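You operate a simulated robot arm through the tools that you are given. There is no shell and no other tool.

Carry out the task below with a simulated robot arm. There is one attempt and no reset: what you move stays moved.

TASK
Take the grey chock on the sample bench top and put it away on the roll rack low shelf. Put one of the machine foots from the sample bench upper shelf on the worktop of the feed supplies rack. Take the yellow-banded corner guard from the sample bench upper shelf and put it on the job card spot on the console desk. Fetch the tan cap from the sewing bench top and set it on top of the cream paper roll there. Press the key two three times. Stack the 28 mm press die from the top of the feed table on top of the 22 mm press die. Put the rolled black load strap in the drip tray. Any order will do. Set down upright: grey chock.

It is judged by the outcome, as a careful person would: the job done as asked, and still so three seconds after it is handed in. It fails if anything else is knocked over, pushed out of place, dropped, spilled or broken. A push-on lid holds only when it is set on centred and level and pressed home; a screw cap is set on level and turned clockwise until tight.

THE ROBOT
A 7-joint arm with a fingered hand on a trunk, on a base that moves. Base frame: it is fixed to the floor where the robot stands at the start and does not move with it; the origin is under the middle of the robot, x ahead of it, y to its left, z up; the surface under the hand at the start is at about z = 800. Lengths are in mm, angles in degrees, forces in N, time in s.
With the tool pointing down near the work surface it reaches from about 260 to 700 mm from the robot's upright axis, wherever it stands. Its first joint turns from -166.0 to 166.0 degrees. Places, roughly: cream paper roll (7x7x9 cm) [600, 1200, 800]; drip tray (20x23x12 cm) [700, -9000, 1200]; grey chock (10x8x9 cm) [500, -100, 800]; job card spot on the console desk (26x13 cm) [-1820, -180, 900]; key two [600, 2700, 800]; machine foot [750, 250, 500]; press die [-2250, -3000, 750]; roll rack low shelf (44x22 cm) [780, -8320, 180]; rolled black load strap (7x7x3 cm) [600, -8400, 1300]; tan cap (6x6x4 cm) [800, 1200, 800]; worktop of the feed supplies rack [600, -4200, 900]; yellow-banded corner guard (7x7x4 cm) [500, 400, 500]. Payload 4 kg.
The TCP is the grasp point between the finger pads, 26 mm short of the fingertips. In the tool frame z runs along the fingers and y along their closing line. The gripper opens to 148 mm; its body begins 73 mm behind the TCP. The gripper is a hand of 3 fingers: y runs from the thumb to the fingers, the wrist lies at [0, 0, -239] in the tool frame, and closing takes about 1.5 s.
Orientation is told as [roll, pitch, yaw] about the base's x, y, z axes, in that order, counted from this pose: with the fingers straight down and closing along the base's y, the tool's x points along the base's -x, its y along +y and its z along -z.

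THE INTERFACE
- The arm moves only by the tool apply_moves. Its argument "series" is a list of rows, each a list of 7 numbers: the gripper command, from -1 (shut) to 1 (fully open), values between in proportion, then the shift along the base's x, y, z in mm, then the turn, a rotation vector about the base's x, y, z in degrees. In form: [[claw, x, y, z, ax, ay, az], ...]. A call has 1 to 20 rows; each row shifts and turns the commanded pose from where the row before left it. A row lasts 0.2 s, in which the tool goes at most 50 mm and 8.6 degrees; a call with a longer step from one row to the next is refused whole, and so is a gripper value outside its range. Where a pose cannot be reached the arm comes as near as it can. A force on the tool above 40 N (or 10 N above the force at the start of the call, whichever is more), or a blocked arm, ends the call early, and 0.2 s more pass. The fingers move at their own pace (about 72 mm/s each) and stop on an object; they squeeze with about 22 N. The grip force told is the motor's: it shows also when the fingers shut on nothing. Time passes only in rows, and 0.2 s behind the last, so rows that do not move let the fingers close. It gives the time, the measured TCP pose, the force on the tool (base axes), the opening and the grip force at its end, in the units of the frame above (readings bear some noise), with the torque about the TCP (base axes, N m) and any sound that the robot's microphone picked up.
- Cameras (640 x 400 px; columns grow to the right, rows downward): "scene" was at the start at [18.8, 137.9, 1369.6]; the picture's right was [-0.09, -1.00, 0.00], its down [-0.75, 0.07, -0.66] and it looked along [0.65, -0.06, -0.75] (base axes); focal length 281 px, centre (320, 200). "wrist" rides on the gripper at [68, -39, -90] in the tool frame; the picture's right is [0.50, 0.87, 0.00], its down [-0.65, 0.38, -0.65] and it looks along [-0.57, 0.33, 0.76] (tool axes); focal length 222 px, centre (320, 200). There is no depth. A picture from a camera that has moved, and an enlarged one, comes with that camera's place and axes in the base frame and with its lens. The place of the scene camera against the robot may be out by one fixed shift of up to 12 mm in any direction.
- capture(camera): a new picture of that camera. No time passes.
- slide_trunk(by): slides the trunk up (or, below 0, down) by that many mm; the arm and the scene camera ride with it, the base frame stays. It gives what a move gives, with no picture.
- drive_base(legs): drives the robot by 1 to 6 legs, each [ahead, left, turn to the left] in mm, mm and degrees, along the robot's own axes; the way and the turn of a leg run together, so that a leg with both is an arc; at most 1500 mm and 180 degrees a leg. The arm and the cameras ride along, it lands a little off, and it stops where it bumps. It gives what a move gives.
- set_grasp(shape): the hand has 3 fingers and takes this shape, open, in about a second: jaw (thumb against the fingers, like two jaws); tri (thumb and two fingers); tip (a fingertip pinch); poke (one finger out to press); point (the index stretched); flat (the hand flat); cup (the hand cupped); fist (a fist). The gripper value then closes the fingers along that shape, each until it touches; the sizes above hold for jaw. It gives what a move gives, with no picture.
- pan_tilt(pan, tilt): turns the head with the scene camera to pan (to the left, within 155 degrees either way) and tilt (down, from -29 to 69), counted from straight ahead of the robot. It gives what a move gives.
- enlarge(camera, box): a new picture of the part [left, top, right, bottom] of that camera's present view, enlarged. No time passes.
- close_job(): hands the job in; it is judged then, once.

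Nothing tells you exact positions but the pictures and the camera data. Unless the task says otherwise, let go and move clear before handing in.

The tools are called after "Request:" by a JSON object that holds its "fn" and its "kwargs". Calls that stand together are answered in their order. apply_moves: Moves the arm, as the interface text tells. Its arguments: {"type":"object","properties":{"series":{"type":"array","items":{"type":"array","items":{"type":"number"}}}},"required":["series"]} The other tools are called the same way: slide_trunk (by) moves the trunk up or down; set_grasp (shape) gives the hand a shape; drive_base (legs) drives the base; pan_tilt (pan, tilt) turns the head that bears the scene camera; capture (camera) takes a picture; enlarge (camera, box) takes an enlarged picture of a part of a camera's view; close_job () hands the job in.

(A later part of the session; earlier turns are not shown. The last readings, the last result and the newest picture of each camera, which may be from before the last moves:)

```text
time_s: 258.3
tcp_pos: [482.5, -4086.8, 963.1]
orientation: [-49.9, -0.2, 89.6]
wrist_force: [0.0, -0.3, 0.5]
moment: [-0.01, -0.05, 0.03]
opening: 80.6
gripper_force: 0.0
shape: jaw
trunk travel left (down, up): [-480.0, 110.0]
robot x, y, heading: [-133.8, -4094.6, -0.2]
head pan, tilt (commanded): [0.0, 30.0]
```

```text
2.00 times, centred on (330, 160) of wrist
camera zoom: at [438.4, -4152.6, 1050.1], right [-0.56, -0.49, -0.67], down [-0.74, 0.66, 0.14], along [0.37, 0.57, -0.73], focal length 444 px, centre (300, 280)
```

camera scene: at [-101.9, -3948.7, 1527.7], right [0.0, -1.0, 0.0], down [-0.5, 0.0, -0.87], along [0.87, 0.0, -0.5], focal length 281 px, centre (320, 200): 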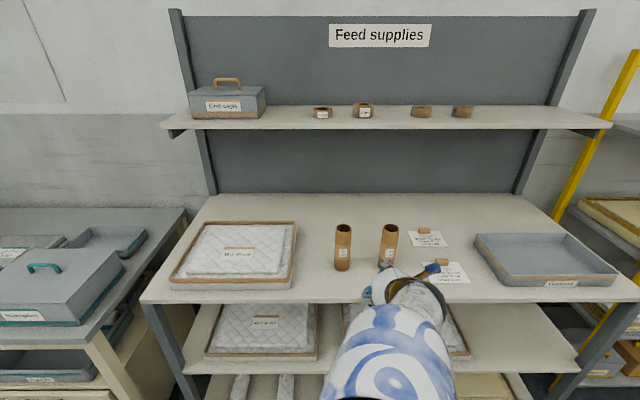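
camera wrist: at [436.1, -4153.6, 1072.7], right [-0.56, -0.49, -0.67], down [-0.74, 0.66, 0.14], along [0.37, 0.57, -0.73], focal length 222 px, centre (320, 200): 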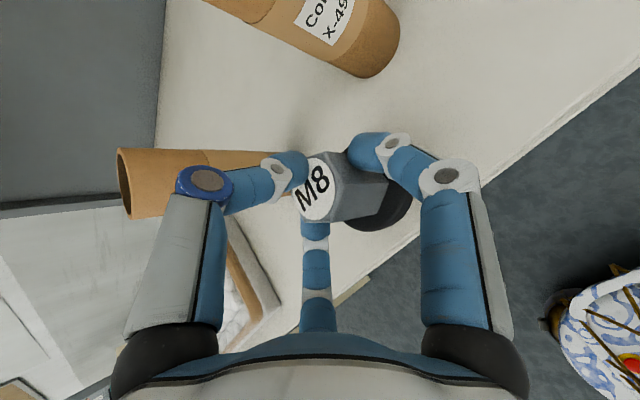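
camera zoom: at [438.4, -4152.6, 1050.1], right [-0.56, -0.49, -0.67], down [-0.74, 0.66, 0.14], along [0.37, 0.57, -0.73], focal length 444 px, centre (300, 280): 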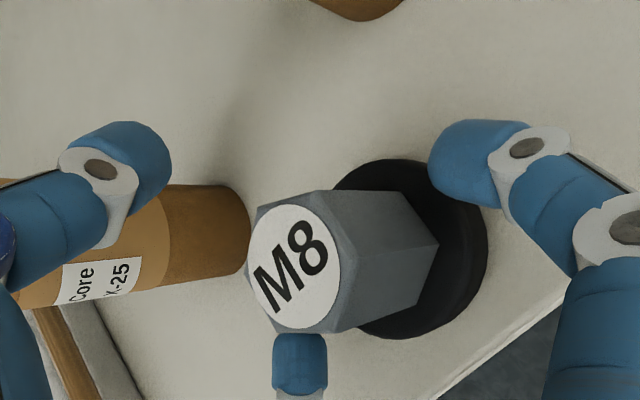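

The foot stands upright and free. I withdraw the hand back and up.

Request:
{"fn": "apply_moves", "kwargs": {"series": [[0.1, -20, 0, 17, 0, 0, 0], [0.1, -30, 0, 25, 0, 0, 0], [0.1, -35, 0, 25, 0, 0, 0], [0.1, -35, 0, 25, 0, 0, 0], [0.1, -40, 0, 10, 0, 0, 0], [0.1, 0, 0, 0, 0, 0, 0]]}}

Request:
{"fn": "capture", "kwargs": {"camera": "scene"}}

Request:
{"fn": "enlarge", "kwargs": {"camera": "scene", "box": [300, 190, 460, 320]}}

```text
time_s: 259.7
tcp_pos: [322.7, -4095.7, 1061.5]
orientation: [-49.4, -1.1, 88.2]
wrist_force: [-0.1, 0.2, 0.0]
moment: [0.01, 0.01, -0.03]
opening: 81.0
gripper_force: 0.0
shape: jaw
trunk travel left (down, up): [-480.0, 110.0]
robot x, y, heading: [-132.1, -4093.5, -0.2]
head pan, tilt (commanded): [0.0, 30.0]
```

```text
taken
camera scene: at [-102.7, -3948.4, 1527.7], right [0.0, -1.0, 0.0], down [-0.5, 0.0, -0.87], along [0.87, 0.0, -0.5], focal length 281 px, centre (320, 200)
```

scene: 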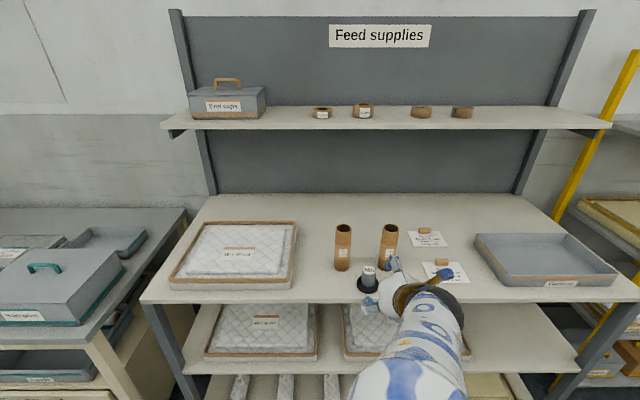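

```text
3.08 times, centred on (380, 255) of scene
camera zoom: at [-102.7, -3948.4, 1527.7], right [0.0, -1.0, 0.0], down [-0.5, 0.0, -0.87], along [0.87, 0.0, -0.5], focal length 864 px, centre (135, 31)
```

zoom: 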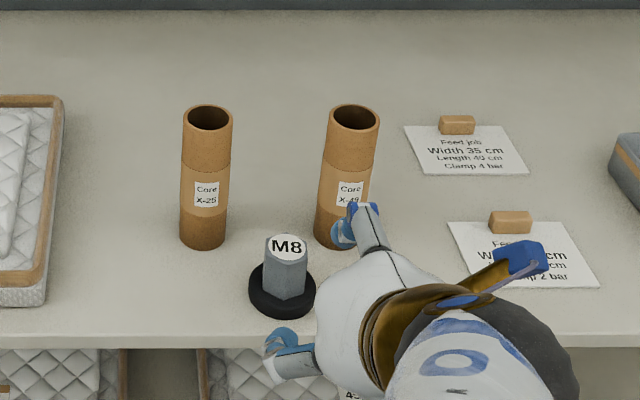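

The machine foot is placed upright on the feed supplies worktop. Next the press dies on the feed table; I back off, straighten the hand, turn round and drive across to the table's near side.

Request:
{"fn": "drive_base", "kwargs": {"legs": [[-300, 0, 0]]}}

Request:
{"fn": "apply_moves", "kwargs": {"series": [[0, 0, 0, 0, 0, 8.2, 0], [0, 0, 0, 0, 0, 8.2, 0], [0, 0, 0, 0, 0, 8.2, 0], [0, 0, 0, 0, 0, 8.2, 0], [0, 0, 0, 0, 0, 8.2, 0], [0, 0, 0, 0, 0, 8.2, 0], [0, 0, 0, 0, 0, 0, 0]]}}

Request:
{"fn": "drive_base", "kwargs": {"legs": [[0, 0, 180], [700, 0, 0]]}}

Request:
{"fn": "pan_tilt", "kwargs": {"pan": -40, "tilt": 20}}

Request:
{"fn": "capture", "kwargs": {"camera": "scene"}}

```text
time_s: 261.7
tcp_pos: [18.7, -4089.2, 1061.6]
orientation: [-49.4, -1.3, 89.1]
wrist_force: [0.2, 0.0, 0.3]
moment: [-0.01, -0.01, -0.01]
opening: 81.2
gripper_force: 0.1
shape: jaw
trunk travel left (down, up): [-480.0, 110.0]
robot x, y, heading: [-442.7, -4096.1, 0.2]
head pan, tilt (commanded): [0.0, 30.0]
```

```text
time_s: 263.3
tcp_pos: [18.5, -4088.7, 1060.6]
orientation: [0.0, -0.2, 88.5]
wrist_force: [0.2, 0.4, -0.6]
moment: [0.0, 0.03, -0.02]
opening: 74.3
gripper_force: 0.0
shape: jaw
trunk travel left (down, up): [-480.0, 110.0]
robot x, y, heading: [-437.5, -4093.7, 0.4]
head pan, tilt (commanded): [0.0, 30.0]
```

```text
time_s: 274.7
tcp_pos: [-1610.8, -4152.3, 1060.7]
orientation: [-0.2, -0.3, -88.9]
wrist_force: [0.5, -0.5, -0.1]
moment: [0.0, -0.03, -0.04]
opening: 74.5
gripper_force: 0.2
shape: jaw
trunk travel left (down, up): [-480.0, 110.0]
robot x, y, heading: [-1152.8, -4130.7, -177.0]
head pan, tilt (commanded): [0.0, 30.0]
```

```text
time_s: 275.8
tcp_pos: [-1610.8, -4153.1, 1061.7]
orientation: [-0.3, -0.2, -89.0]
wrist_force: [0.7, 0.7, -0.8]
moment: [-0.02, -0.01, 0.04]
opening: 74.3
gripper_force: 0.1
shape: jaw
trunk travel left (down, up): [-480.0, 110.0]
robot x, y, heading: [-1156.4, -4124.2, -177.0]
head pan, tilt (commanded): [-40.0, 20.0]
```

```text
taken
camera scene: at [-1159.8, -4224.8, 1543.8], right [0.6, 0.8, 0.0], down [0.27, -0.21, -0.94], along [-0.75, 0.57, -0.34], focal length 281 px, centre (320, 200)
```

scene: 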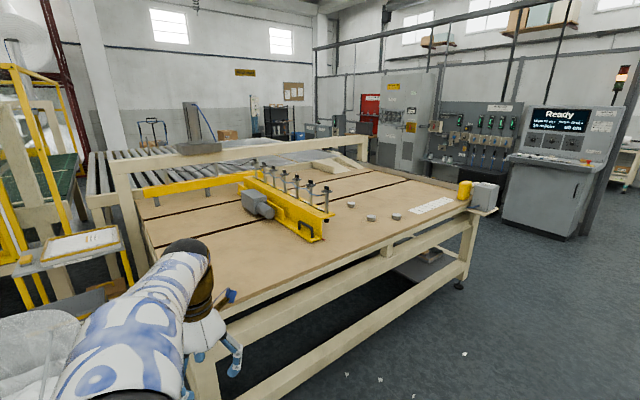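

The feed table is ahead with three small grey dies near its edge, around [−2310…−2650, −2660…−2840]. I zoom in.

Request:
{"fn": "enlarge", "kwargs": {"camera": "scene", "box": [320, 180, 480, 240]}}

Request:
{"fn": "drive_base", "kwargs": {"legs": [[0, 0, -3]]}}

```text
4.00 times, centred on (400, 210) of scene
camera zoom: at [-1159.8, -4224.8, 1543.8], right [0.6, 0.8, 0.0], down [0.27, -0.21, -0.94], along [-0.75, 0.57, -0.34], focal length 1124 px, centre (0, 160)
```

zoom: 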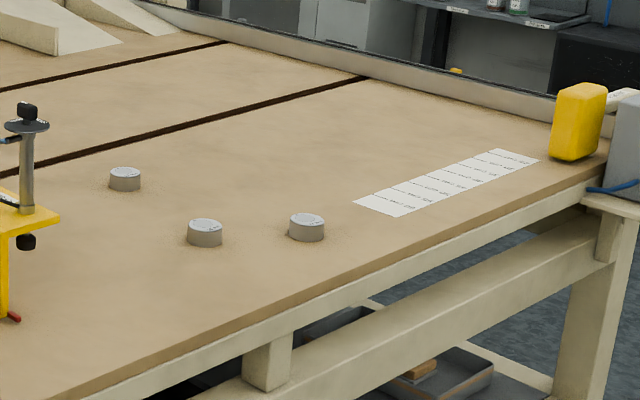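

```text
time_s: 276.6
tcp_pos: [-1612.9, -4128.0, 1061.7]
orientation: [-0.2, -0.2, -91.8]
wrist_force: [0.3, 0.5, 0.6]
moment: [-0.01, 0.0, 0.01]
opening: 74.1
gripper_force: 0.1
shape: jaw
trunk travel left (down, up): [-480.0, 110.0]
robot x, y, heading: [-1158.7, -4123.1, 179.7]
head pan, tilt (commanded): [-40.0, 20.0]
```

Three grey dies with labels on top; I need to read them. I strafe along to the dies and then approach the table edge.

Request:
{"fn": "drive_base", "kwargs": {"legs": [[0, -1350, 0], [560, 0, 0]]}}

Request:
{"fn": "pan_tilt", "kwargs": {"pan": 0, "tilt": 40}}

Request:
{"fn": "capture", "kwargs": {"camera": "scene"}}

Request:
{"fn": "capture", "kwargs": {"camera": "wrist"}}

```text
time_s: 286.3
tcp_pos: [-2155.9, -2727.1, 1061.8]
orientation: [-0.2, -0.2, -93.4]
wrist_force: [-0.3, -0.6, 0.6]
moment: [0.03, -0.03, -0.01]
opening: 74.4
gripper_force: 0.1
shape: jaw
trunk travel left (down, up): [-480.0, 110.0]
robot x, y, heading: [-1699.6, -2735.5, 178.3]
head pan, tilt (commanded): [-40.0, 20.0]
```

```text
time_s: 287.4
tcp_pos: [-2156.2, -2727.7, 1061.8]
orientation: [-0.2, -0.1, -93.4]
wrist_force: [0.4, 0.3, -0.2]
moment: [0.04, 0.03, 0.03]
opening: 74.2
gripper_force: 0.1
shape: jaw
trunk travel left (down, up): [-480.0, 110.0]
robot x, y, heading: [-1700.0, -2735.1, 178.4]
head pan, tilt (commanded): [0.0, 40.0]
```

```text
taken
camera scene: at [-1726.7, -2893.3, 1512.4], right [0.03, 1.0, 0.0], down [0.64, -0.02, -0.77], along [-0.77, 0.02, -0.64], focal length 281 px, centre (320, 200)
```

scene: 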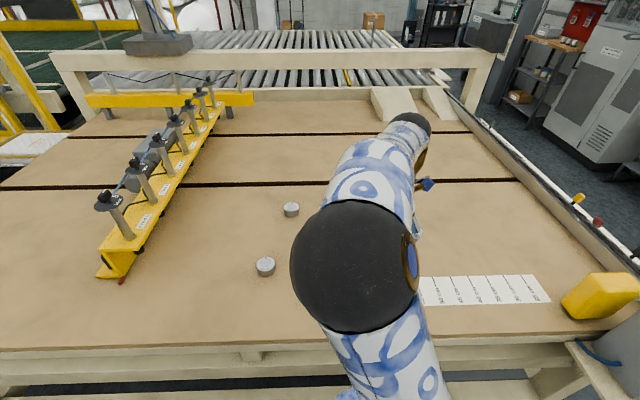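

```text
taken
camera wrist: at [-2190.9, -2656.7, 1151.6], right [0.89, 0.45, 0.0], down [0.34, -0.67, 0.65], along [0.29, -0.59, -0.76], focal length 222 px, centre (320, 200)
```

wrist: 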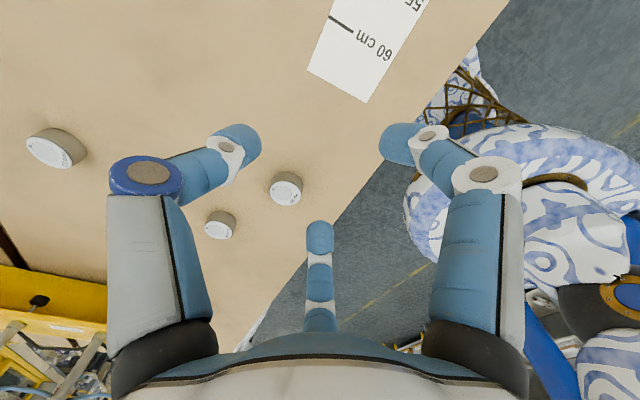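

All three dies are in the wrist view; I zoom in to read the labels.

Request:
{"fn": "enlarge", "kwargs": {"camera": "wrist", "box": [190, 160, 310, 250]}}

Request:
{"fn": "enlarge", "kwargs": {"camera": "wrist", "box": [10, 110, 110, 190]}}

Request:
{"fn": "enlarge", "kwargs": {"camera": "scene", "box": [240, 190, 310, 290]}}

```text
4.44 times, centred on (250, 205) of wrist
camera zoom: at [-2190.9, -2656.7, 1151.6], right [0.89, 0.45, 0.0], down [0.34, -0.67, 0.65], along [0.29, -0.59, -0.76], focal length 987 px, centre (631, 178)
```

zoom: 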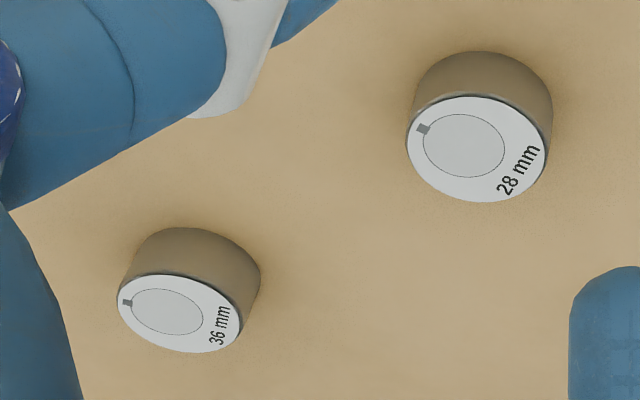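

```text
5.00 times, centred on (60, 150) of wrist
camera zoom: at [-2190.9, -2656.7, 1151.6], right [0.89, 0.45, 0.0], down [0.34, -0.67, 0.65], along [0.29, -0.59, -0.76], focal length 1111 px, centre (1620, 450)
```

zoom: 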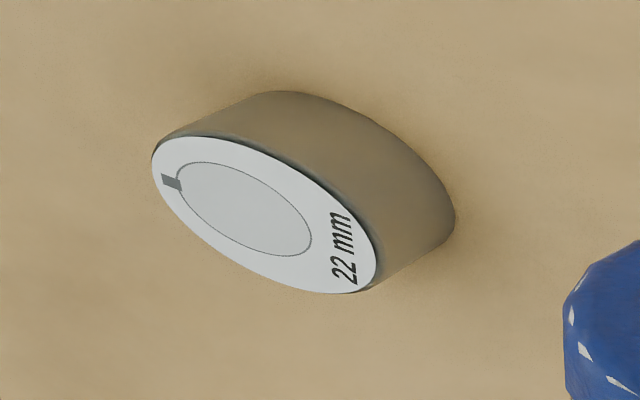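

```text
4.00 times, centred on (275, 240) of scene
camera zoom: at [-1726.7, -2893.3, 1512.4], right [0.03, 1.0, 0.0], down [0.64, -0.02, -0.77], along [-0.77, 0.02, -0.64], focal length 1124 px, centre (500, 40)
```

zoom: 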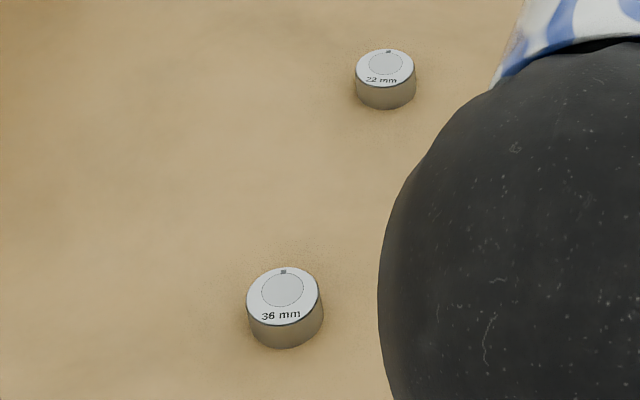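

The labels read 28 mm (nearest, about [−2138,−2889]), 36 mm ([−2220,−3032]) and 22 mm (far one, [−2463,−2971]); triangulation gives the die tops at z≈869, so the table is at about 845. The 22 mm die is far in, so I line up with it, raise the trunk to the top for more reach and close the last few millimetres to the table.

Request:
{"fn": "slide_trunk", "kwargs": {"by": 110}}

Request:
{"fn": "drive_base", "kwargs": {"legs": [[0, 235, 1.6]]}}

Request:
{"fn": "pan_tilt", "kwargs": {"pan": 0, "tilt": 60}}

Request:
{"fn": "capture", "kwargs": {"camera": "scene"}}

Request:
{"fn": "capture", "kwargs": {"camera": "wrist"}}

```text
time_s: 288.8
tcp_pos: [-2156.2, -2726.8, 1171.8]
orientation: [-0.3, -0.1, -93.4]
wrist_force: [-0.5, 0.2, 0.1]
moment: [0.0, -0.01, -0.01]
opening: 74.3
gripper_force: 0.2
shape: jaw
trunk travel left (down, up): [-590.0, 0.0]
robot x, y, heading: [-1699.4, -2737.7, 178.3]
head pan, tilt (commanded): [0.0, 40.0]
```

```text
time_s: 290.5
tcp_pos: [-2160.6, -2971.5, 1171.4]
orientation: [-0.2, -0.1, -91.9]
wrist_force: [0.2, -0.4, 0.3]
moment: [0.02, 0.0, 0.0]
opening: 74.2
gripper_force: 0.1
shape: jaw
trunk travel left (down, up): [-590.0, 0.0]
robot x, y, heading: [-1699.4, -2967.5, 179.7]
head pan, tilt (commanded): [0.0, 40.0]
```

```text
time_s: 291.3
tcp_pos: [-2158.9, -2971.2, 1170.9]
orientation: [-0.2, -0.2, -91.9]
wrist_force: [-0.2, 0.2, 0.3]
moment: [0.0, -0.03, 0.04]
opening: 74.4
gripper_force: 0.1
shape: jaw
trunk travel left (down, up): [-590.0, 0.0]
robot x, y, heading: [-1700.0, -2969.5, 179.7]
head pan, tilt (commanded): [0.0, 60.0]
```

```text
taken
camera scene: at [-1708.5, -3126.5, 1595.7], right [0.0, 1.0, 0.0], down [0.87, 0.0, -0.5], along [-0.5, 0.0, -0.87], focal length 281 px, centre (320, 200)
```

scene: 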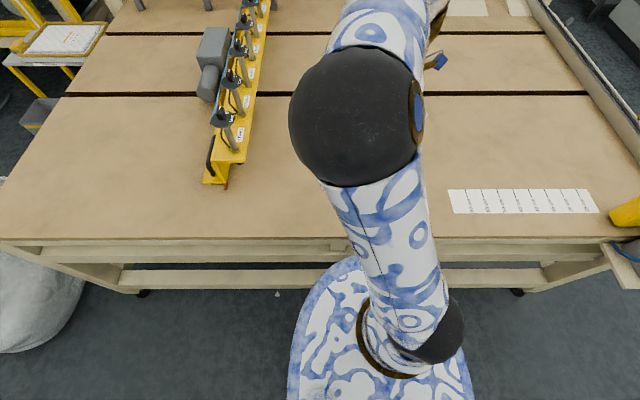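

```text
taken
camera wrist: at [-2196.6, -2901.6, 1261.6], right [0.88, 0.47, 0.0], down [0.36, -0.67, 0.65], along [0.31, -0.58, -0.76], focal length 222 px, centre (320, 200)
```

wrist: 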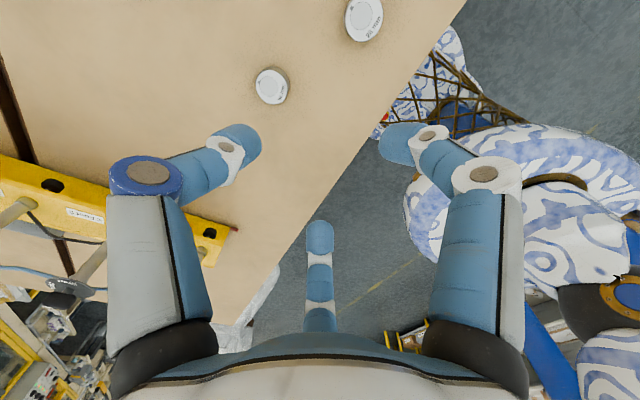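

The picture shows the base right at the table, so I won't drive closer; with the trunk up and a 9° forward tilt the 22 mm die is within reach. Now I move over the 28 mm die at about [−2140,−2884] with that tilt.

Request:
{"fn": "apply_moves", "kwargs": {"series": [[0.3, 4, 20, -30, 0, 4.5, 0], [0.3, 4, 20, -30, 0, 4.5, 0], [0.3, 4, 20, -35, 0, 0, 1.9], [0.3, 4, 15, -35, 0, 0, 0], [0.3, 4, 12, -35, 0, 0, 0], [0.3, 0, 0, -35, 0, 0, 0], [0.3, 0, 0, 0, 0, 0, 0]]}}

Request:
{"fn": "capture", "kwargs": {"camera": "wrist"}}

```text
time_s: 292.9
tcp_pos: [-2137.3, -2885.6, 972.0]
orientation: [-9.2, -0.4, -89.9]
wrist_force: [1.8, -0.5, -0.3]
moment: [-0.01, -0.02, 0.01]
opening: 95.8
gripper_force: 0.1
shape: jaw
trunk travel left (down, up): [-590.0, 0.0]
robot x, y, heading: [-1701.3, -2968.5, 179.8]
head pan, tilt (commanded): [0.0, 60.0]
```

```text
taken
camera wrist: at [-2162.8, -2817.3, 1066.8], right [0.85, 0.5, -0.14], down [0.48, -0.65, 0.59], along [0.2, -0.57, -0.79], focal length 222 px, centre (320, 200)
```

wrist: 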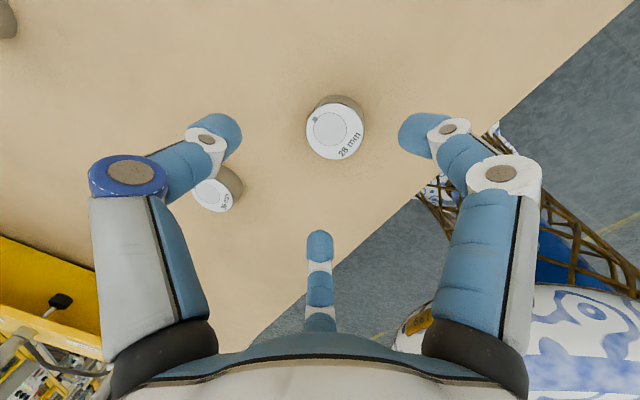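

The 28 mm die is centred right under the hand. I descend around it.

Request:
{"fn": "apply_moves", "kwargs": {"series": [[0.1, 0.5, -0.4, -40, 0, 0, 0], [0.1, 0, 0, -30, 0, 0, 0], [0.1, 0, 0, -15, 0, 0, 0], [0.1, 0, 0, -7, 0, 0, 0], [0.1, 0, 0, 0, 0, 0, 0]]}}

Request:
{"fn": "capture", "kwargs": {"camera": "wrist"}}

```text
time_s: 294.1
tcp_pos: [-2139.2, -2885.4, 880.9]
orientation: [-9.3, -0.5, -90.0]
wrist_force: [1.6, 0.1, 21.0]
moment: [0.23, -0.54, 0.0]
opening: 81.3
gripper_force: 0.0
shape: jaw
trunk travel left (down, up): [-590.0, 0.0]
robot x, y, heading: [-1703.2, -2968.5, 180.1]
head pan, tilt (commanded): [0.0, 60.0]
```

```text
taken
camera wrist: at [-2163.4, -2816.8, 975.3], right [0.85, 0.5, -0.14], down [0.48, -0.65, 0.59], along [0.2, -0.57, -0.8], focal length 222 px, centre (320, 200)
```

wrist: 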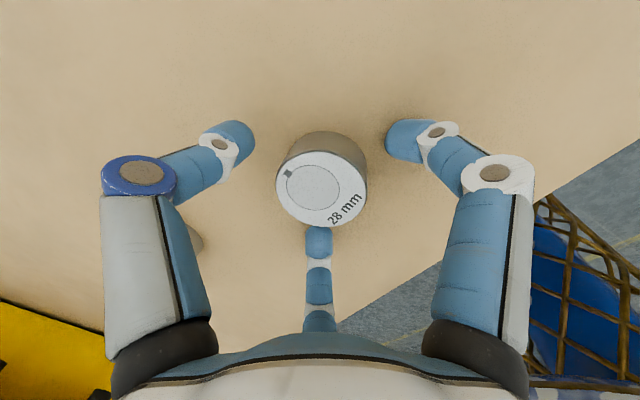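

The near fingertips touch the table (so its surface is about z 851). I raise 2.5 mm and close on the die.

Request:
{"fn": "apply_moves", "kwargs": {"series": [[0.1, 1, 0.8, 2.5, 0, 0, 0], [0.1, 0, 0, 0, 0, 0, 0]]}}

Request:
{"fn": "apply_moves", "kwargs": {"series": [[-0.2, 0, 0, 0, 0, 0, 0], [-0.5, 0, 0, 0, 0, 0, 0], [-1, 0, 0, 0, 0, 0, 0], [-1, 0, 0, 0, 0, 0, 0], [-1, 0, 0, 0, 0, 0, 0], [-1, 0, 0, 0, 0, 0, 0]]}}

Request:
{"fn": "capture", "kwargs": {"camera": "wrist"}}

```text
time_s: 294.7
tcp_pos: [-2138.6, -2884.1, 881.3]
orientation: [-9.0, -0.5, -90.0]
wrist_force: [-1.0, -0.1, 1.6]
moment: [0.03, -0.02, 0.04]
opening: 81.0
gripper_force: 0.0
shape: jaw
trunk travel left (down, up): [-590.0, 0.0]
robot x, y, heading: [-1705.9, -2970.0, 180.0]
head pan, tilt (commanded): [0.0, 60.0]
```

```text
time_s: 296.1
tcp_pos: [-2139.4, -2885.2, 881.9]
orientation: [-9.1, -0.4, -90.0]
wrist_force: [0.5, -0.2, 0.2]
moment: [-0.02, -0.04, -0.01]
opening: 44.4
gripper_force: 21.9
shape: jaw
trunk travel left (down, up): [-590.0, 0.0]
robot x, y, heading: [-1702.6, -2971.4, 179.7]
head pan, tilt (commanded): [0.0, 60.0]
```

```text
taken
camera wrist: at [-2163.1, -2815.9, 976.5], right [0.85, 0.5, -0.14], down [0.48, -0.65, 0.59], along [0.2, -0.57, -0.79], focal length 222 px, centre (320, 200)
```

wrist: 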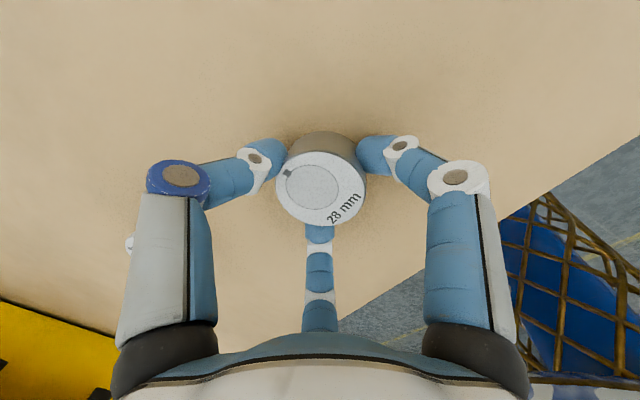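

The 28 mm die is held evenly by all three fingers. I lift it and carry it toward the 22 mm die.

Request:
{"fn": "apply_moves", "kwargs": {"series": [[-1, 0, 0, 15, 0, 0, 0], [-1, 0, 0, 25, 0, 0, 0], [-1, 0, 0, 28, 0, 0, 0], [-1, -35, -9, 0, 0, 0, 0], [-1, -40, -11, 0, 0, 0, 0], [-1, -40, -11, 0, 0, 0, 0], [-1, -40, -11, 0, 0, 0, 0], [-1, -40, -11, 0, 0, 0, 0], [-1, -40, -11, 0, 0, 0, 0], [-1, 0, 0, 0, 0, 0, 0]]}}

Request:
{"fn": "capture", "kwargs": {"camera": "wrist"}}

Request:
{"fn": "pan_tilt", "kwargs": {"pan": 0, "tilt": 45}}

Request:
{"fn": "capture", "kwargs": {"camera": "scene"}}

```text
time_s: 298.3
tcp_pos: [-2374.7, -2946.3, 949.5]
orientation: [-9.2, -0.5, -90.0]
wrist_force: [-0.1, -0.5, -3.4]
moment: [0.05, 0.01, 0.0]
opening: 44.4
gripper_force: 22.0
shape: jaw
trunk travel left (down, up): [-590.0, 0.0]
robot x, y, heading: [-1704.4, -2970.5, 179.8]
head pan, tilt (commanded): [0.0, 60.0]
```

```text
taken
camera wrist: at [-2398.9, -2878.3, 1043.8], right [0.86, 0.5, -0.14], down [0.48, -0.65, 0.59], along [0.2, -0.57, -0.79], focal length 222 px, centre (320, 200)
```

wrist: 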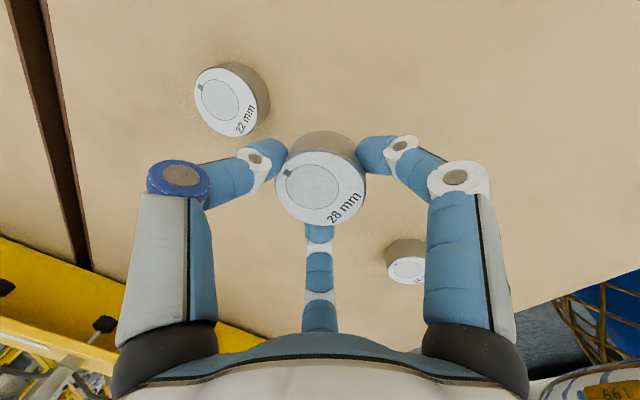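

```text
time_s: 299.1
tcp_pos: [-2373.5, -2945.6, 947.8]
orientation: [-9.2, -0.5, -90.0]
wrist_force: [0.4, 0.8, -2.3]
moment: [-0.02, -0.02, 0.04]
opening: 44.5
gripper_force: 22.0
shape: jaw
trunk travel left (down, up): [-590.0, 0.0]
robot x, y, heading: [-1701.2, -2967.3, 179.7]
head pan, tilt (commanded): [0.0, 45.0]
```

```text
taken
camera scene: at [-1723.7, -3126.5, 1615.1], right [0.0, 1.0, 0.0], down [0.71, 0.0, -0.71], along [-0.71, 0.0, -0.71], focal length 281 px, centre (320, 200)
```

scene: 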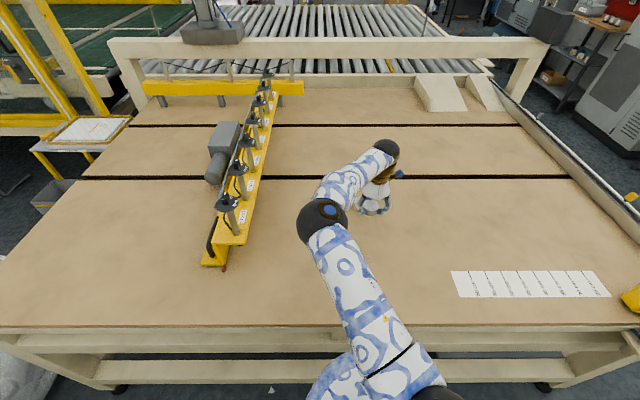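

The 22 mm die is in view ahead-left of the hand. I zoom in to locate both dies accurately.

Request:
{"fn": "enlarge", "kwargs": {"camera": "wrist", "box": [180, 40, 380, 240]}}

```text
2.00 times, centred on (280, 140) of wrist
camera zoom: at [-2398.8, -2878.2, 1043.9], right [0.85, 0.5, -0.14], down [0.48, -0.65, 0.59], along [0.2, -0.57, -0.79], focal length 444 px, centre (400, 320)
```

zoom: 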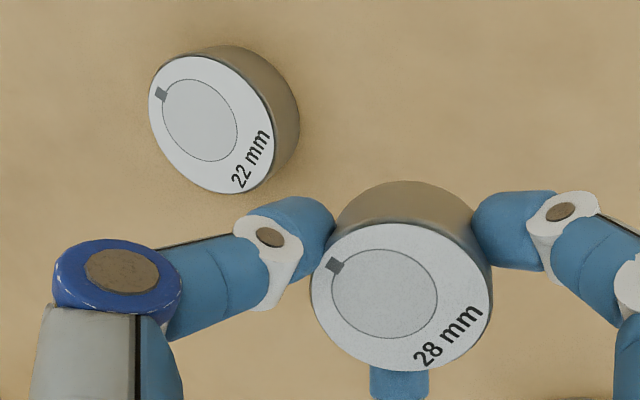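

The 28 mm die's centre is at TCP + (−2.2, +1.4); the 22 mm die is at about [−2461,−2962.5]. I move over it and re-measure.

Request:
{"fn": "apply_moves", "kwargs": {"series": [[-1, -30, -6, 0, 0, 0, 0], [-1, -30, -6, 0, 0, 0, 0], [-1, -20, -5, -5, 0, 0, 0], [-1, 0, 0, 0, 0, 0, 0]]}}

Request:
{"fn": "enlarge", "kwargs": {"camera": "wrist", "box": [200, 60, 400, 240]}}

Request:
{"fn": "enlarge", "kwargs": {"camera": "scene", "box": [320, 140, 420, 240]}}

```text
time_s: 300.1
tcp_pos: [-2453.0, -2962.8, 945.0]
orientation: [-9.3, -0.4, -90.0]
wrist_force: [0.4, 0.1, -2.8]
moment: [-0.02, 0.01, 0.01]
opening: 44.4
gripper_force: 22.1
shape: jaw
trunk travel left (down, up): [-590.0, 0.0]
robot x, y, heading: [-1700.0, -2967.5, 179.7]
head pan, tilt (commanded): [0.0, 45.0]
```

```text
2.22 times, centred on (300, 150) of wrist
camera zoom: at [-2476.9, -2896.0, 1039.2], right [0.85, 0.5, -0.14], down [0.48, -0.65, 0.59], along [0.2, -0.57, -0.8], focal length 494 px, centre (364, 311)
```

zoom: 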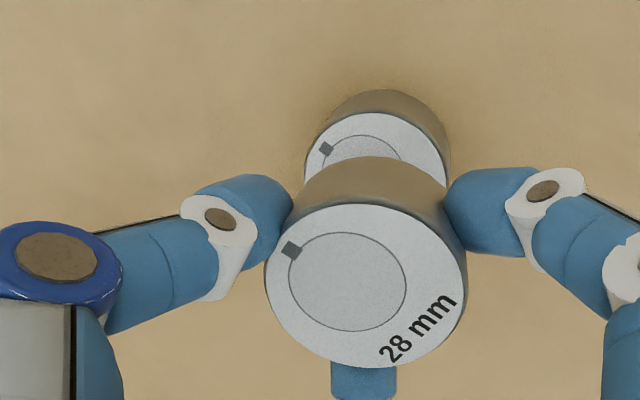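

```text
4.00 times, centred on (370, 190) of scene
camera zoom: at [-1723.7, -3126.4, 1615.1], right [0.0, 1.0, 0.0], down [0.71, 0.0, -0.71], along [-0.71, 0.0, -0.71], focal length 1124 px, centre (120, 240)
```

zoom: 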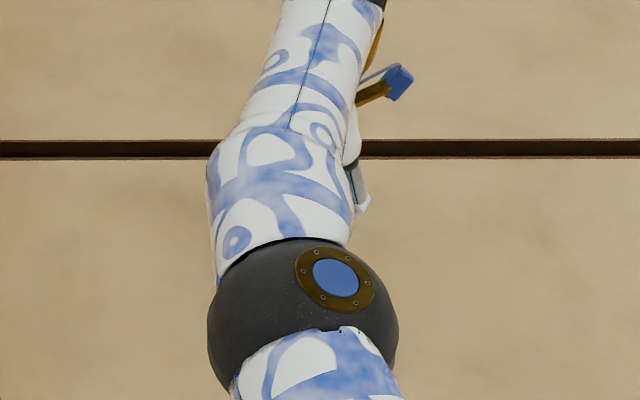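

The 28 mm die needs about 6 mm more in −x. I shift and lower to just above the 22 mm die, checking once more.

Request:
{"fn": "apply_moves", "kwargs": {"series": [[-1, -6, -0.3, 0, 0, 0, 0], [-1, 0, 0, -12, 0, 0, 0], [-1, 0, 0, -10, 0, 0, 0], [-1, 0, 0, 0, 0, 0, 0]]}}

Request:
{"fn": "enlarge", "kwargs": {"camera": "wrist", "box": [240, 60, 400, 240]}}

```text
time_s: 301.1
tcp_pos: [-2452.0, -2967.0, 922.6]
orientation: [-9.3, -0.6, -90.0]
wrist_force: [-0.5, -0.6, -3.0]
moment: [0.02, 0.02, 0.0]
opening: 44.2
gripper_force: 21.9
shape: jaw
out of reach, approached as far as the arm can: row 1
trunk travel left (down, up): [-590.0, 0.0]
robot x, y, heading: [-1700.5, -2967.2, 180.0]
head pan, tilt (commanded): [0.0, 45.0]
```

```text
2.22 times, centred on (320, 150) of wrist
camera zoom: at [-2476.0, -2898.1, 1017.2], right [0.85, 0.5, -0.14], down [0.48, -0.65, 0.59], along [0.2, -0.57, -0.79], focal length 494 px, centre (320, 311)
```

zoom: 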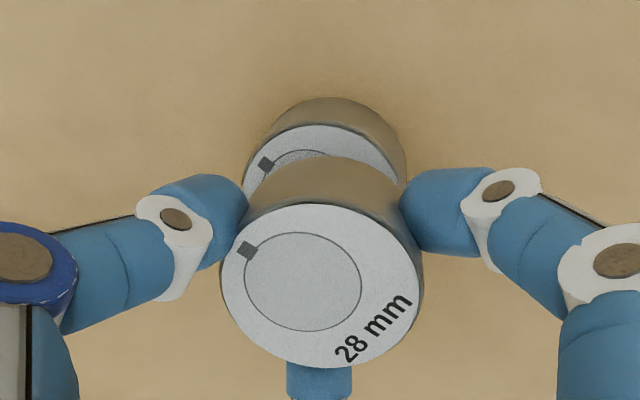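

The arm is at its reach limit about 6.5 mm short. A slight extra tilt of 2.5° gives the needed reach (the die will settle flat on release), so I do that and shift (−5.7, +1.5).

Request:
{"fn": "apply_moves", "kwargs": {"series": [[-1, 0, 0, 0, 0, 2.5, 0], [-1, -3, 0.8, 0, 0, 0, 0], [-1, -2.7, 0.7, 0, 0, 0, 0], [-1, 0, 0, 0, 0, 0, 0]]}}

Request:
{"fn": "enlarge", "kwargs": {"camera": "wrist", "box": [240, 60, 400, 240]}}

```text
time_s: 302.1
tcp_pos: [-2459.8, -2964.3, 922.9]
orientation: [-11.6, -0.5, -90.0]
wrist_force: [-0.2, -0.8, -3.5]
moment: [0.02, -0.03, 0.04]
opening: 43.9
gripper_force: 22.3
shape: jaw
trunk travel left (down, up): [-590.0, 0.0]
robot x, y, heading: [-1698.7, -2968.4, 179.9]
head pan, tilt (commanded): [0.0, 45.0]
```

```text
2.22 times, centred on (320, 150) of wrist
camera zoom: at [-2478.7, -2896.3, 1018.4], right [0.85, 0.5, -0.18], down [0.5, -0.65, 0.57], along [0.17, -0.57, -0.8], focal length 494 px, centre (320, 311)
```

zoom: 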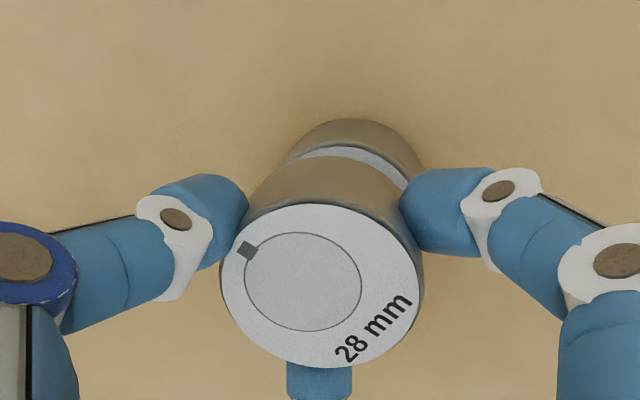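

Now the two dies are aligned within about a millimetre (the prediction matches the picture). I lower until contact.

Request:
{"fn": "apply_moves", "kwargs": {"series": [[-1, 0, 0, -5, 0, 0, 0], [-1, 0, 0, -4, 0, 0, 0], [-1, 0, 0, -2, 0, 0, 0], [-1, 0, 0, 0, 0, 0, 0]]}}

Request:
{"fn": "apply_moves", "kwargs": {"series": [[-1, 0, 0, -1.5, 0, 0, 0], [-1, 0, 0, -1.5, 0, 0, 0], [-1, 0, 0, 0, 0, 0, 0]]}}

```text
time_s: 303.1
tcp_pos: [-2458.9, -2964.8, 911.3]
orientation: [-11.5, -0.5, -90.0]
wrist_force: [-1.1, -0.5, -3.6]
moment: [-0.04, -0.02, 0.03]
opening: 44.3
gripper_force: 22.4
shape: jaw
trunk travel left (down, up): [-590.0, 0.0]
robot x, y, heading: [-1702.6, -2970.3, 179.7]
head pan, tilt (commanded): [0.0, 45.0]
```

```text
time_s: 303.9
tcp_pos: [-2458.4, -2964.3, 909.4]
orientation: [-11.6, -0.4, -90.0]
wrist_force: [0.3, 0.4, -3.4]
moment: [-0.04, -0.02, -0.01]
opening: 44.5
gripper_force: 22.0
shape: jaw
trunk travel left (down, up): [-590.0, 0.0]
robot x, y, heading: [-1702.5, -2970.2, 179.8]
head pan, tilt (commanded): [0.0, 45.0]
```

Request:
{"fn": "apply_moves", "kwargs": {"series": [[-1, 0, 0, -1.5, 0, 0, 0], [-1, 0, 0, -1, 0, 0, 0], [-1, 0, 0, 0, 0, 0, 0]]}}

Request:
{"fn": "enlarge", "kwargs": {"camera": "wrist", "box": [240, 60, 400, 240]}}

```text
time_s: 304.7
tcp_pos: [-2459.2, -2964.3, 907.7]
orientation: [-11.7, -0.5, -89.9]
wrist_force: [-1.5, 0.3, 6.0]
moment: [0.09, -0.15, 0.03]
opening: 44.2
gripper_force: 22.2
shape: jaw
trunk travel left (down, up): [-590.0, 0.0]
robot x, y, heading: [-1701.1, -2967.0, 179.9]
head pan, tilt (commanded): [0.0, 45.0]
```

```text
2.22 times, centred on (320, 150) of wrist
camera zoom: at [-2478.6, -2895.9, 1003.1], right [0.85, 0.5, -0.18], down [0.5, -0.65, 0.57], along [0.17, -0.57, -0.8], focal length 494 px, centre (320, 311)
```

zoom: 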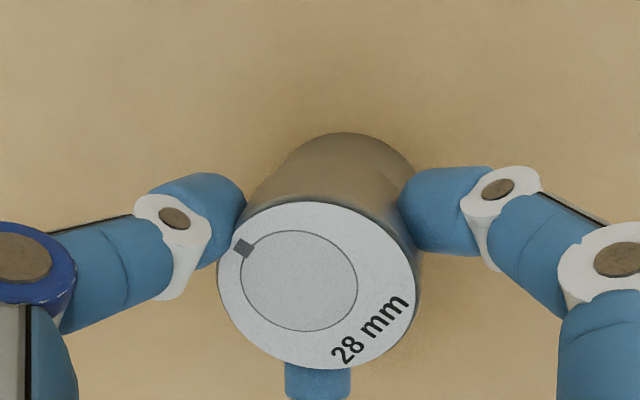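

The dies are in contact (about 9 N with the die's own weight). I ease off slightly and release.

Request:
{"fn": "apply_moves", "kwargs": {"series": [[-1, 0, 0, 0.7, 0, 0, 0], [-0.35, 0, 0, 0, 0, 0, 0], [-0.25, 0, 0, 0, 0, 0, 0], [-0.1, 0, 0, 0, 0, 0, 0], [0.1, 0, 0, 0, 0, 0, 0], [0.1, 0, 0, 0, 0, 0, 0]]}}

Request:
{"fn": "enlarge", "kwargs": {"camera": "wrist", "box": [240, 60, 400, 240]}}

```text
time_s: 306.1
tcp_pos: [-2458.9, -2964.1, 907.4]
orientation: [-11.7, -0.6, -89.9]
wrist_force: [-0.1, 0.1, 0.6]
moment: [0.02, 0.02, 0.0]
opening: 80.7
gripper_force: 0.1
shape: jaw
trunk travel left (down, up): [-590.0, 0.0]
robot x, y, heading: [-1704.9, -2968.9, 179.7]
head pan, tilt (commanded): [0.0, 45.0]
```

```text
2.22 times, centred on (320, 150) of wrist
camera zoom: at [-2478.9, -2895.8, 1003.0], right [0.85, 0.5, -0.18], down [0.5, -0.65, 0.57], along [0.17, -0.57, -0.8], focal length 494 px, centre (320, 311)
```

zoom: 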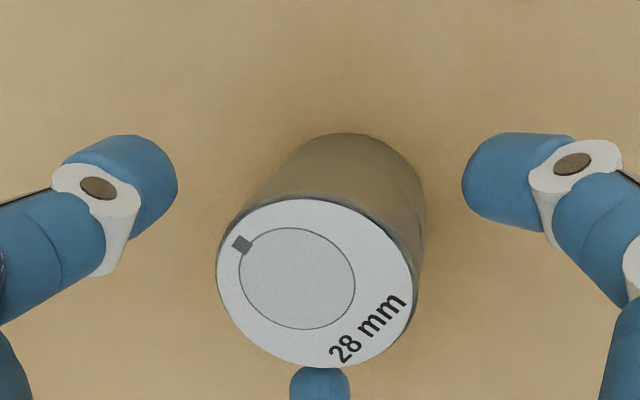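

The stack is neat, sides flush. I lift the hand straight up and withdraw.

Request:
{"fn": "apply_moves", "kwargs": {"series": [[0.1, 0, 0, 15, 0, 0, 0], [0.1, 0, 0, 20, 0, 0, 0], [0.1, 0, 0, 20, 0, 0, 0], [0.1, 10, 0, 20, 0, 0, 0], [0.1, 40, 5, 15, 0, 0, 0], [0.1, 45, 0, 10, 0, 0, 0], [0.1, 45, 0, 0, 0, 0, 0], [0.1, 45, 0, 0, 0, 0, 0], [0.1, 45, 0, 0, 0, 0, 0], [0.1, 0, 0, 0, 0, 0, 0]]}}

Request:
{"fn": "capture", "kwargs": {"camera": "scene"}}

Request:
{"fn": "enlarge", "kwargs": {"camera": "scene", "box": [310, 150, 430, 250]}}

```text
time_s: 308.3
tcp_pos: [-2227.3, -2959.0, 1005.1]
orientation: [-11.6, -0.5, -89.9]
wrist_force: [-0.3, -0.7, -0.1]
moment: [-0.04, -0.02, -0.01]
opening: 80.8
gripper_force: 0.0
shape: jaw
trunk travel left (down, up): [-590.0, 0.0]
robot x, y, heading: [-1704.6, -2963.7, 179.7]
head pan, tilt (commanded): [0.0, 45.0]
```

```text
taken
camera scene: at [-1723.2, -3126.6, 1615.1], right [0.0, 1.0, 0.0], down [0.71, 0.0, -0.71], along [-0.71, 0.0, -0.71], focal length 281 px, centre (320, 200)
```

scene: 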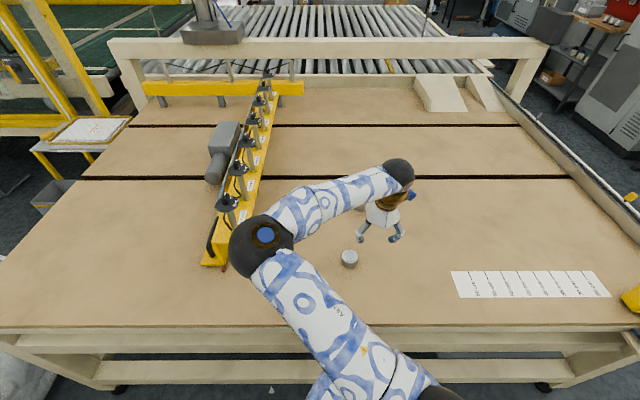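

```text
4.00 times, centred on (370, 200) of scene
camera zoom: at [-1723.2, -3126.6, 1615.1], right [0.0, 1.0, 0.0], down [0.71, 0.0, -0.71], along [-0.71, 0.0, -0.71], focal length 1124 px, centre (120, 200)
```

zoom: 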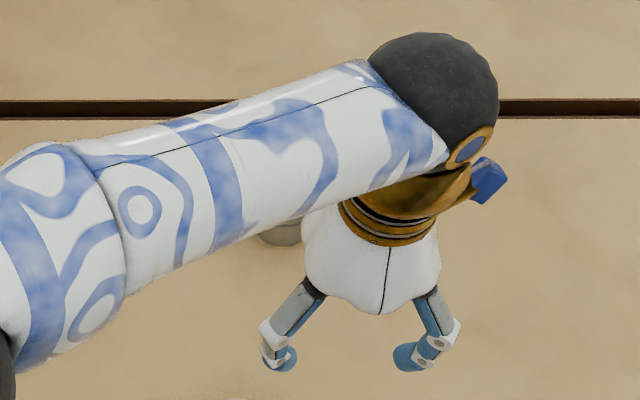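

I back away from the table and check the finished stack, then head back for the chock.

Request:
{"fn": "drive_base", "kwargs": {"legs": [[-350, 0, 0]]}}

Request:
{"fn": "pan_tilt", "kwargs": {"pan": 0, "tilt": 35}}

Request:
{"fn": "enlarge", "kwargs": {"camera": "scene", "box": [300, 160, 420, 240]}}

Request:
{"fn": "drive_base", "kwargs": {"legs": [[0, 0, 180], [900, 0, 0], [0, 1400, 0], [0, 1400, 0]]}}

```text
time_s: 310.6
tcp_pos: [-1869.1, -2961.8, 1006.2]
orientation: [-11.7, -0.5, -89.6]
wrist_force: [0.0, -0.1, -1.0]
moment: [0.0, 0.04, 0.0]
opening: 80.9
gripper_force: 0.1
shape: jaw
trunk travel left (down, up): [-590.0, 0.0]
robot x, y, heading: [-1346.6, -2969.6, -180.1]
head pan, tilt (commanded): [0.0, 45.0]
```

```text
time_s: 311.3
tcp_pos: [-1869.3, -2962.6, 1005.2]
orientation: [-11.7, -0.6, -89.6]
wrist_force: [-0.3, -0.5, 0.1]
moment: [0.0, -0.01, 0.0]
opening: 80.9
gripper_force: 0.0
shape: jaw
trunk travel left (down, up): [-590.0, 0.0]
robot x, y, heading: [-1345.9, -2969.9, -179.9]
head pan, tilt (commanded): [0.0, 35.0]
```

```text
5.00 times, centred on (360, 200) of scene
camera zoom: at [-1370.6, -3127.1, 1629.9], right [0.0, 1.0, 0.0], down [0.57, 0.0, -0.82], along [-0.82, 0.0, -0.57], focal length 1405 px, centre (120, 200)
```

zoom: 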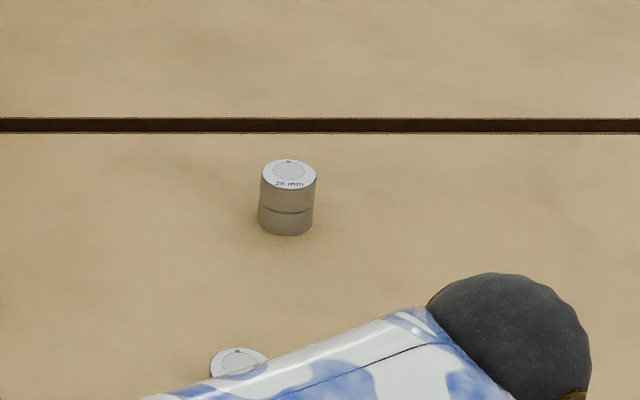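

```text
time_s: 336.8
tcp_pos: [-59.4, -95.7, 1005.5]
orientation: [-11.7, -0.5, 92.6]
wrist_force: [-0.4, 0.0, -0.2]
moment: [0.0, 0.0, -0.01]
opening: 81.2
gripper_force: 0.1
shape: jaw
trunk travel left (down, up): [-590.0, 0.0]
robot x, y, heading: [-589.6, -109.2, 1.9]
head pan, tilt (commanded): [0.0, 35.0]
```

The stack of 28 mm on 22 mm stands true. Before taking the chock I want to see the roll rack's low shelf to choose a suitable grip, so I go to that end first and do the strap and drip tray there.

Request:
{"fn": "drive_base", "kwargs": {"legs": [[0, -1400, -1.9], [0, -1400, 0], [0, -1400, 0], [0, -1400, 0], [0, -1400, 0]]}}

Request:
{"fn": "pan_tilt", "kwargs": {"pan": -45, "tilt": 20}}

Request:
{"fn": "capture", "kwargs": {"camera": "scene"}}

```text
time_s: 370.1
tcp_pos: [291.1, -7083.7, 1005.6]
orientation: [-11.7, -0.6, 94.7]
wrist_force: [-0.4, 0.0, -0.4]
moment: [-0.02, -0.03, -0.01]
opening: 80.8
gripper_force: 0.0
shape: jaw
trunk travel left (down, up): [-590.0, 0.0]
robot x, y, heading: [-229.9, -7114.0, 4.3]
head pan, tilt (commanded): [0.0, 35.0]
```

```text
time_s: 371.2
tcp_pos: [291.4, -7084.3, 1004.4]
orientation: [-11.7, -0.5, 94.6]
wrist_force: [-0.3, 0.3, 0.4]
moment: [-0.01, 0.02, 0.01]
opening: 81.1
gripper_force: 0.1
shape: jaw
trunk travel left (down, up): [-590.0, 0.0]
robot x, y, heading: [-231.6, -7115.4, 4.3]
head pan, tilt (commanded): [-45.0, 20.0]
```

```text
taken
camera scene: at [-232.0, -7035.7, 1653.8], right [-0.65, -0.76, 0.0], down [-0.26, 0.22, -0.94], along [0.71, -0.61, -0.34], focal length 281 px, centre (320, 200)
```

scene: 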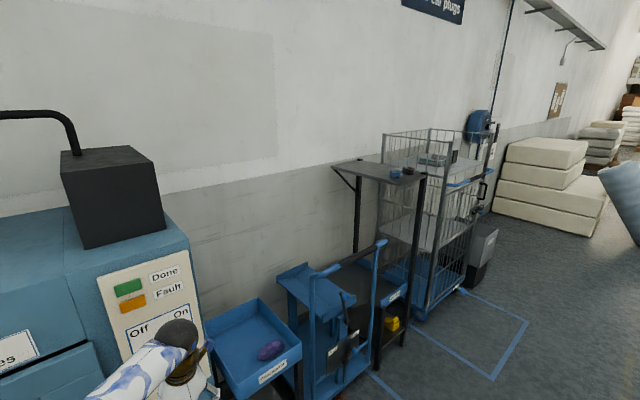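

The roll rack is ahead right: a grey top shelf with dark strap rolls, a low shelf underneath with something yellow; beyond it a wire cage trolley. I zoom in.

Request:
{"fn": "enlarge", "kwargs": {"camera": "scene", "box": [320, 90, 520, 230]}}

Request:
{"fn": "enlarge", "kwargs": {"camera": "scene", "box": [300, 220, 500, 400]}}

```text
2.86 times, centred on (420, 160) of scene
camera zoom: at [-232.0, -7035.7, 1653.8], right [-0.65, -0.76, 0.0], down [-0.26, 0.22, -0.94], along [0.71, -0.61, -0.34], focal length 803 px, centre (34, 314)
```

zoom: 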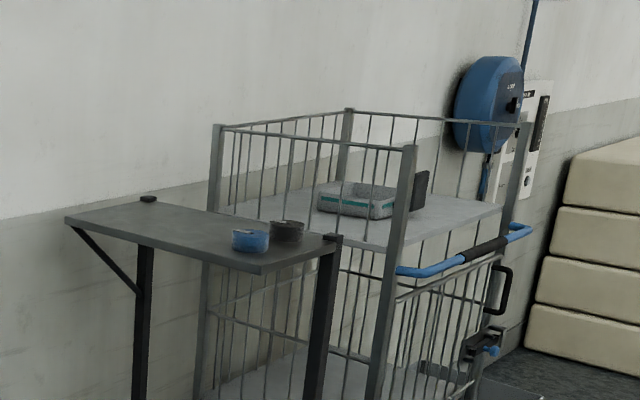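

```text
2.22 times, centred on (400, 310) of scene
camera zoom: at [-232.0, -7035.7, 1653.8], right [-0.65, -0.76, 0.0], down [-0.26, 0.22, -0.94], along [0.71, -0.61, -0.34], focal length 624 px, centre (142, -44)
```

zoom: 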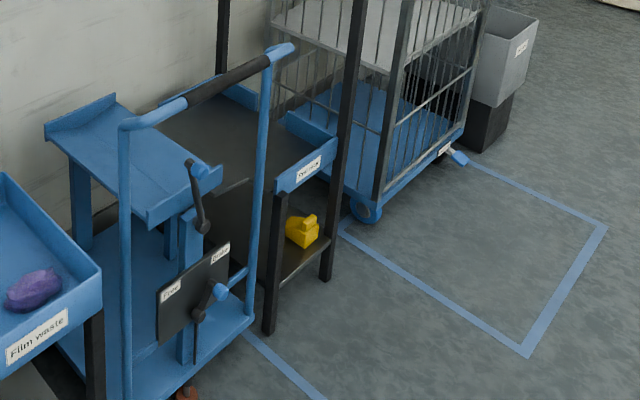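

The roll rack has a grey top shelf with a blue and a black strap roll, and a low shelf with a yellow chock between dark posts; the drip tray (grey, teal band) stands on a shelf inside the wire cage next to it. I back off, straighten up and drive in front of the rack.

Request:
{"fn": "drive_base", "kwargs": {"legs": [[-170, 0, -4.3], [0, -1200, 0]]}}

Request:
{"fn": "pan_tilt", "kwargs": {"pan": 0, "tilt": 35}}

Request:
{"fn": "capture", "kwargs": {"camera": "scene"}}

```text
time_s: 378.3
tcp_pos: [133.0, -8312.0, 1005.0]
orientation: [-11.7, -0.6, 90.9]
wrist_force: [0.5, -0.1, -0.7]
moment: [0.01, 0.0, 0.0]
opening: 80.7
gripper_force: 0.2
shape: jaw
trunk travel left (down, up): [-590.0, 0.0]
robot x, y, heading: [-390.3, -8310.9, 0.7]
head pan, tilt (commanded): [-45.0, 20.0]
```

```text
time_s: 379.4
tcp_pos: [133.2, -8314.3, 1005.1]
orientation: [-11.7, -0.5, 90.9]
wrist_force: [-0.4, 0.3, 0.4]
moment: [0.01, 0.01, 0.0]
opening: 80.8
gripper_force: 0.1
shape: jaw
trunk travel left (down, up): [-590.0, 0.0]
robot x, y, heading: [-390.1, -8312.2, 0.9]
head pan, tilt (commanded): [0.0, 35.0]
```

```text
taken
camera scene: at [-363.7, -8166.7, 1630.0], right [0.01, -1.0, 0.0], down [-0.57, -0.01, -0.82], along [0.82, 0.01, -0.57], focal length 281 px, centre (320, 200)
```

scene: 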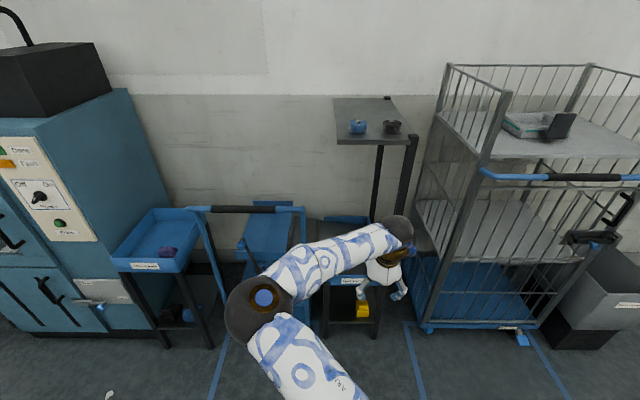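

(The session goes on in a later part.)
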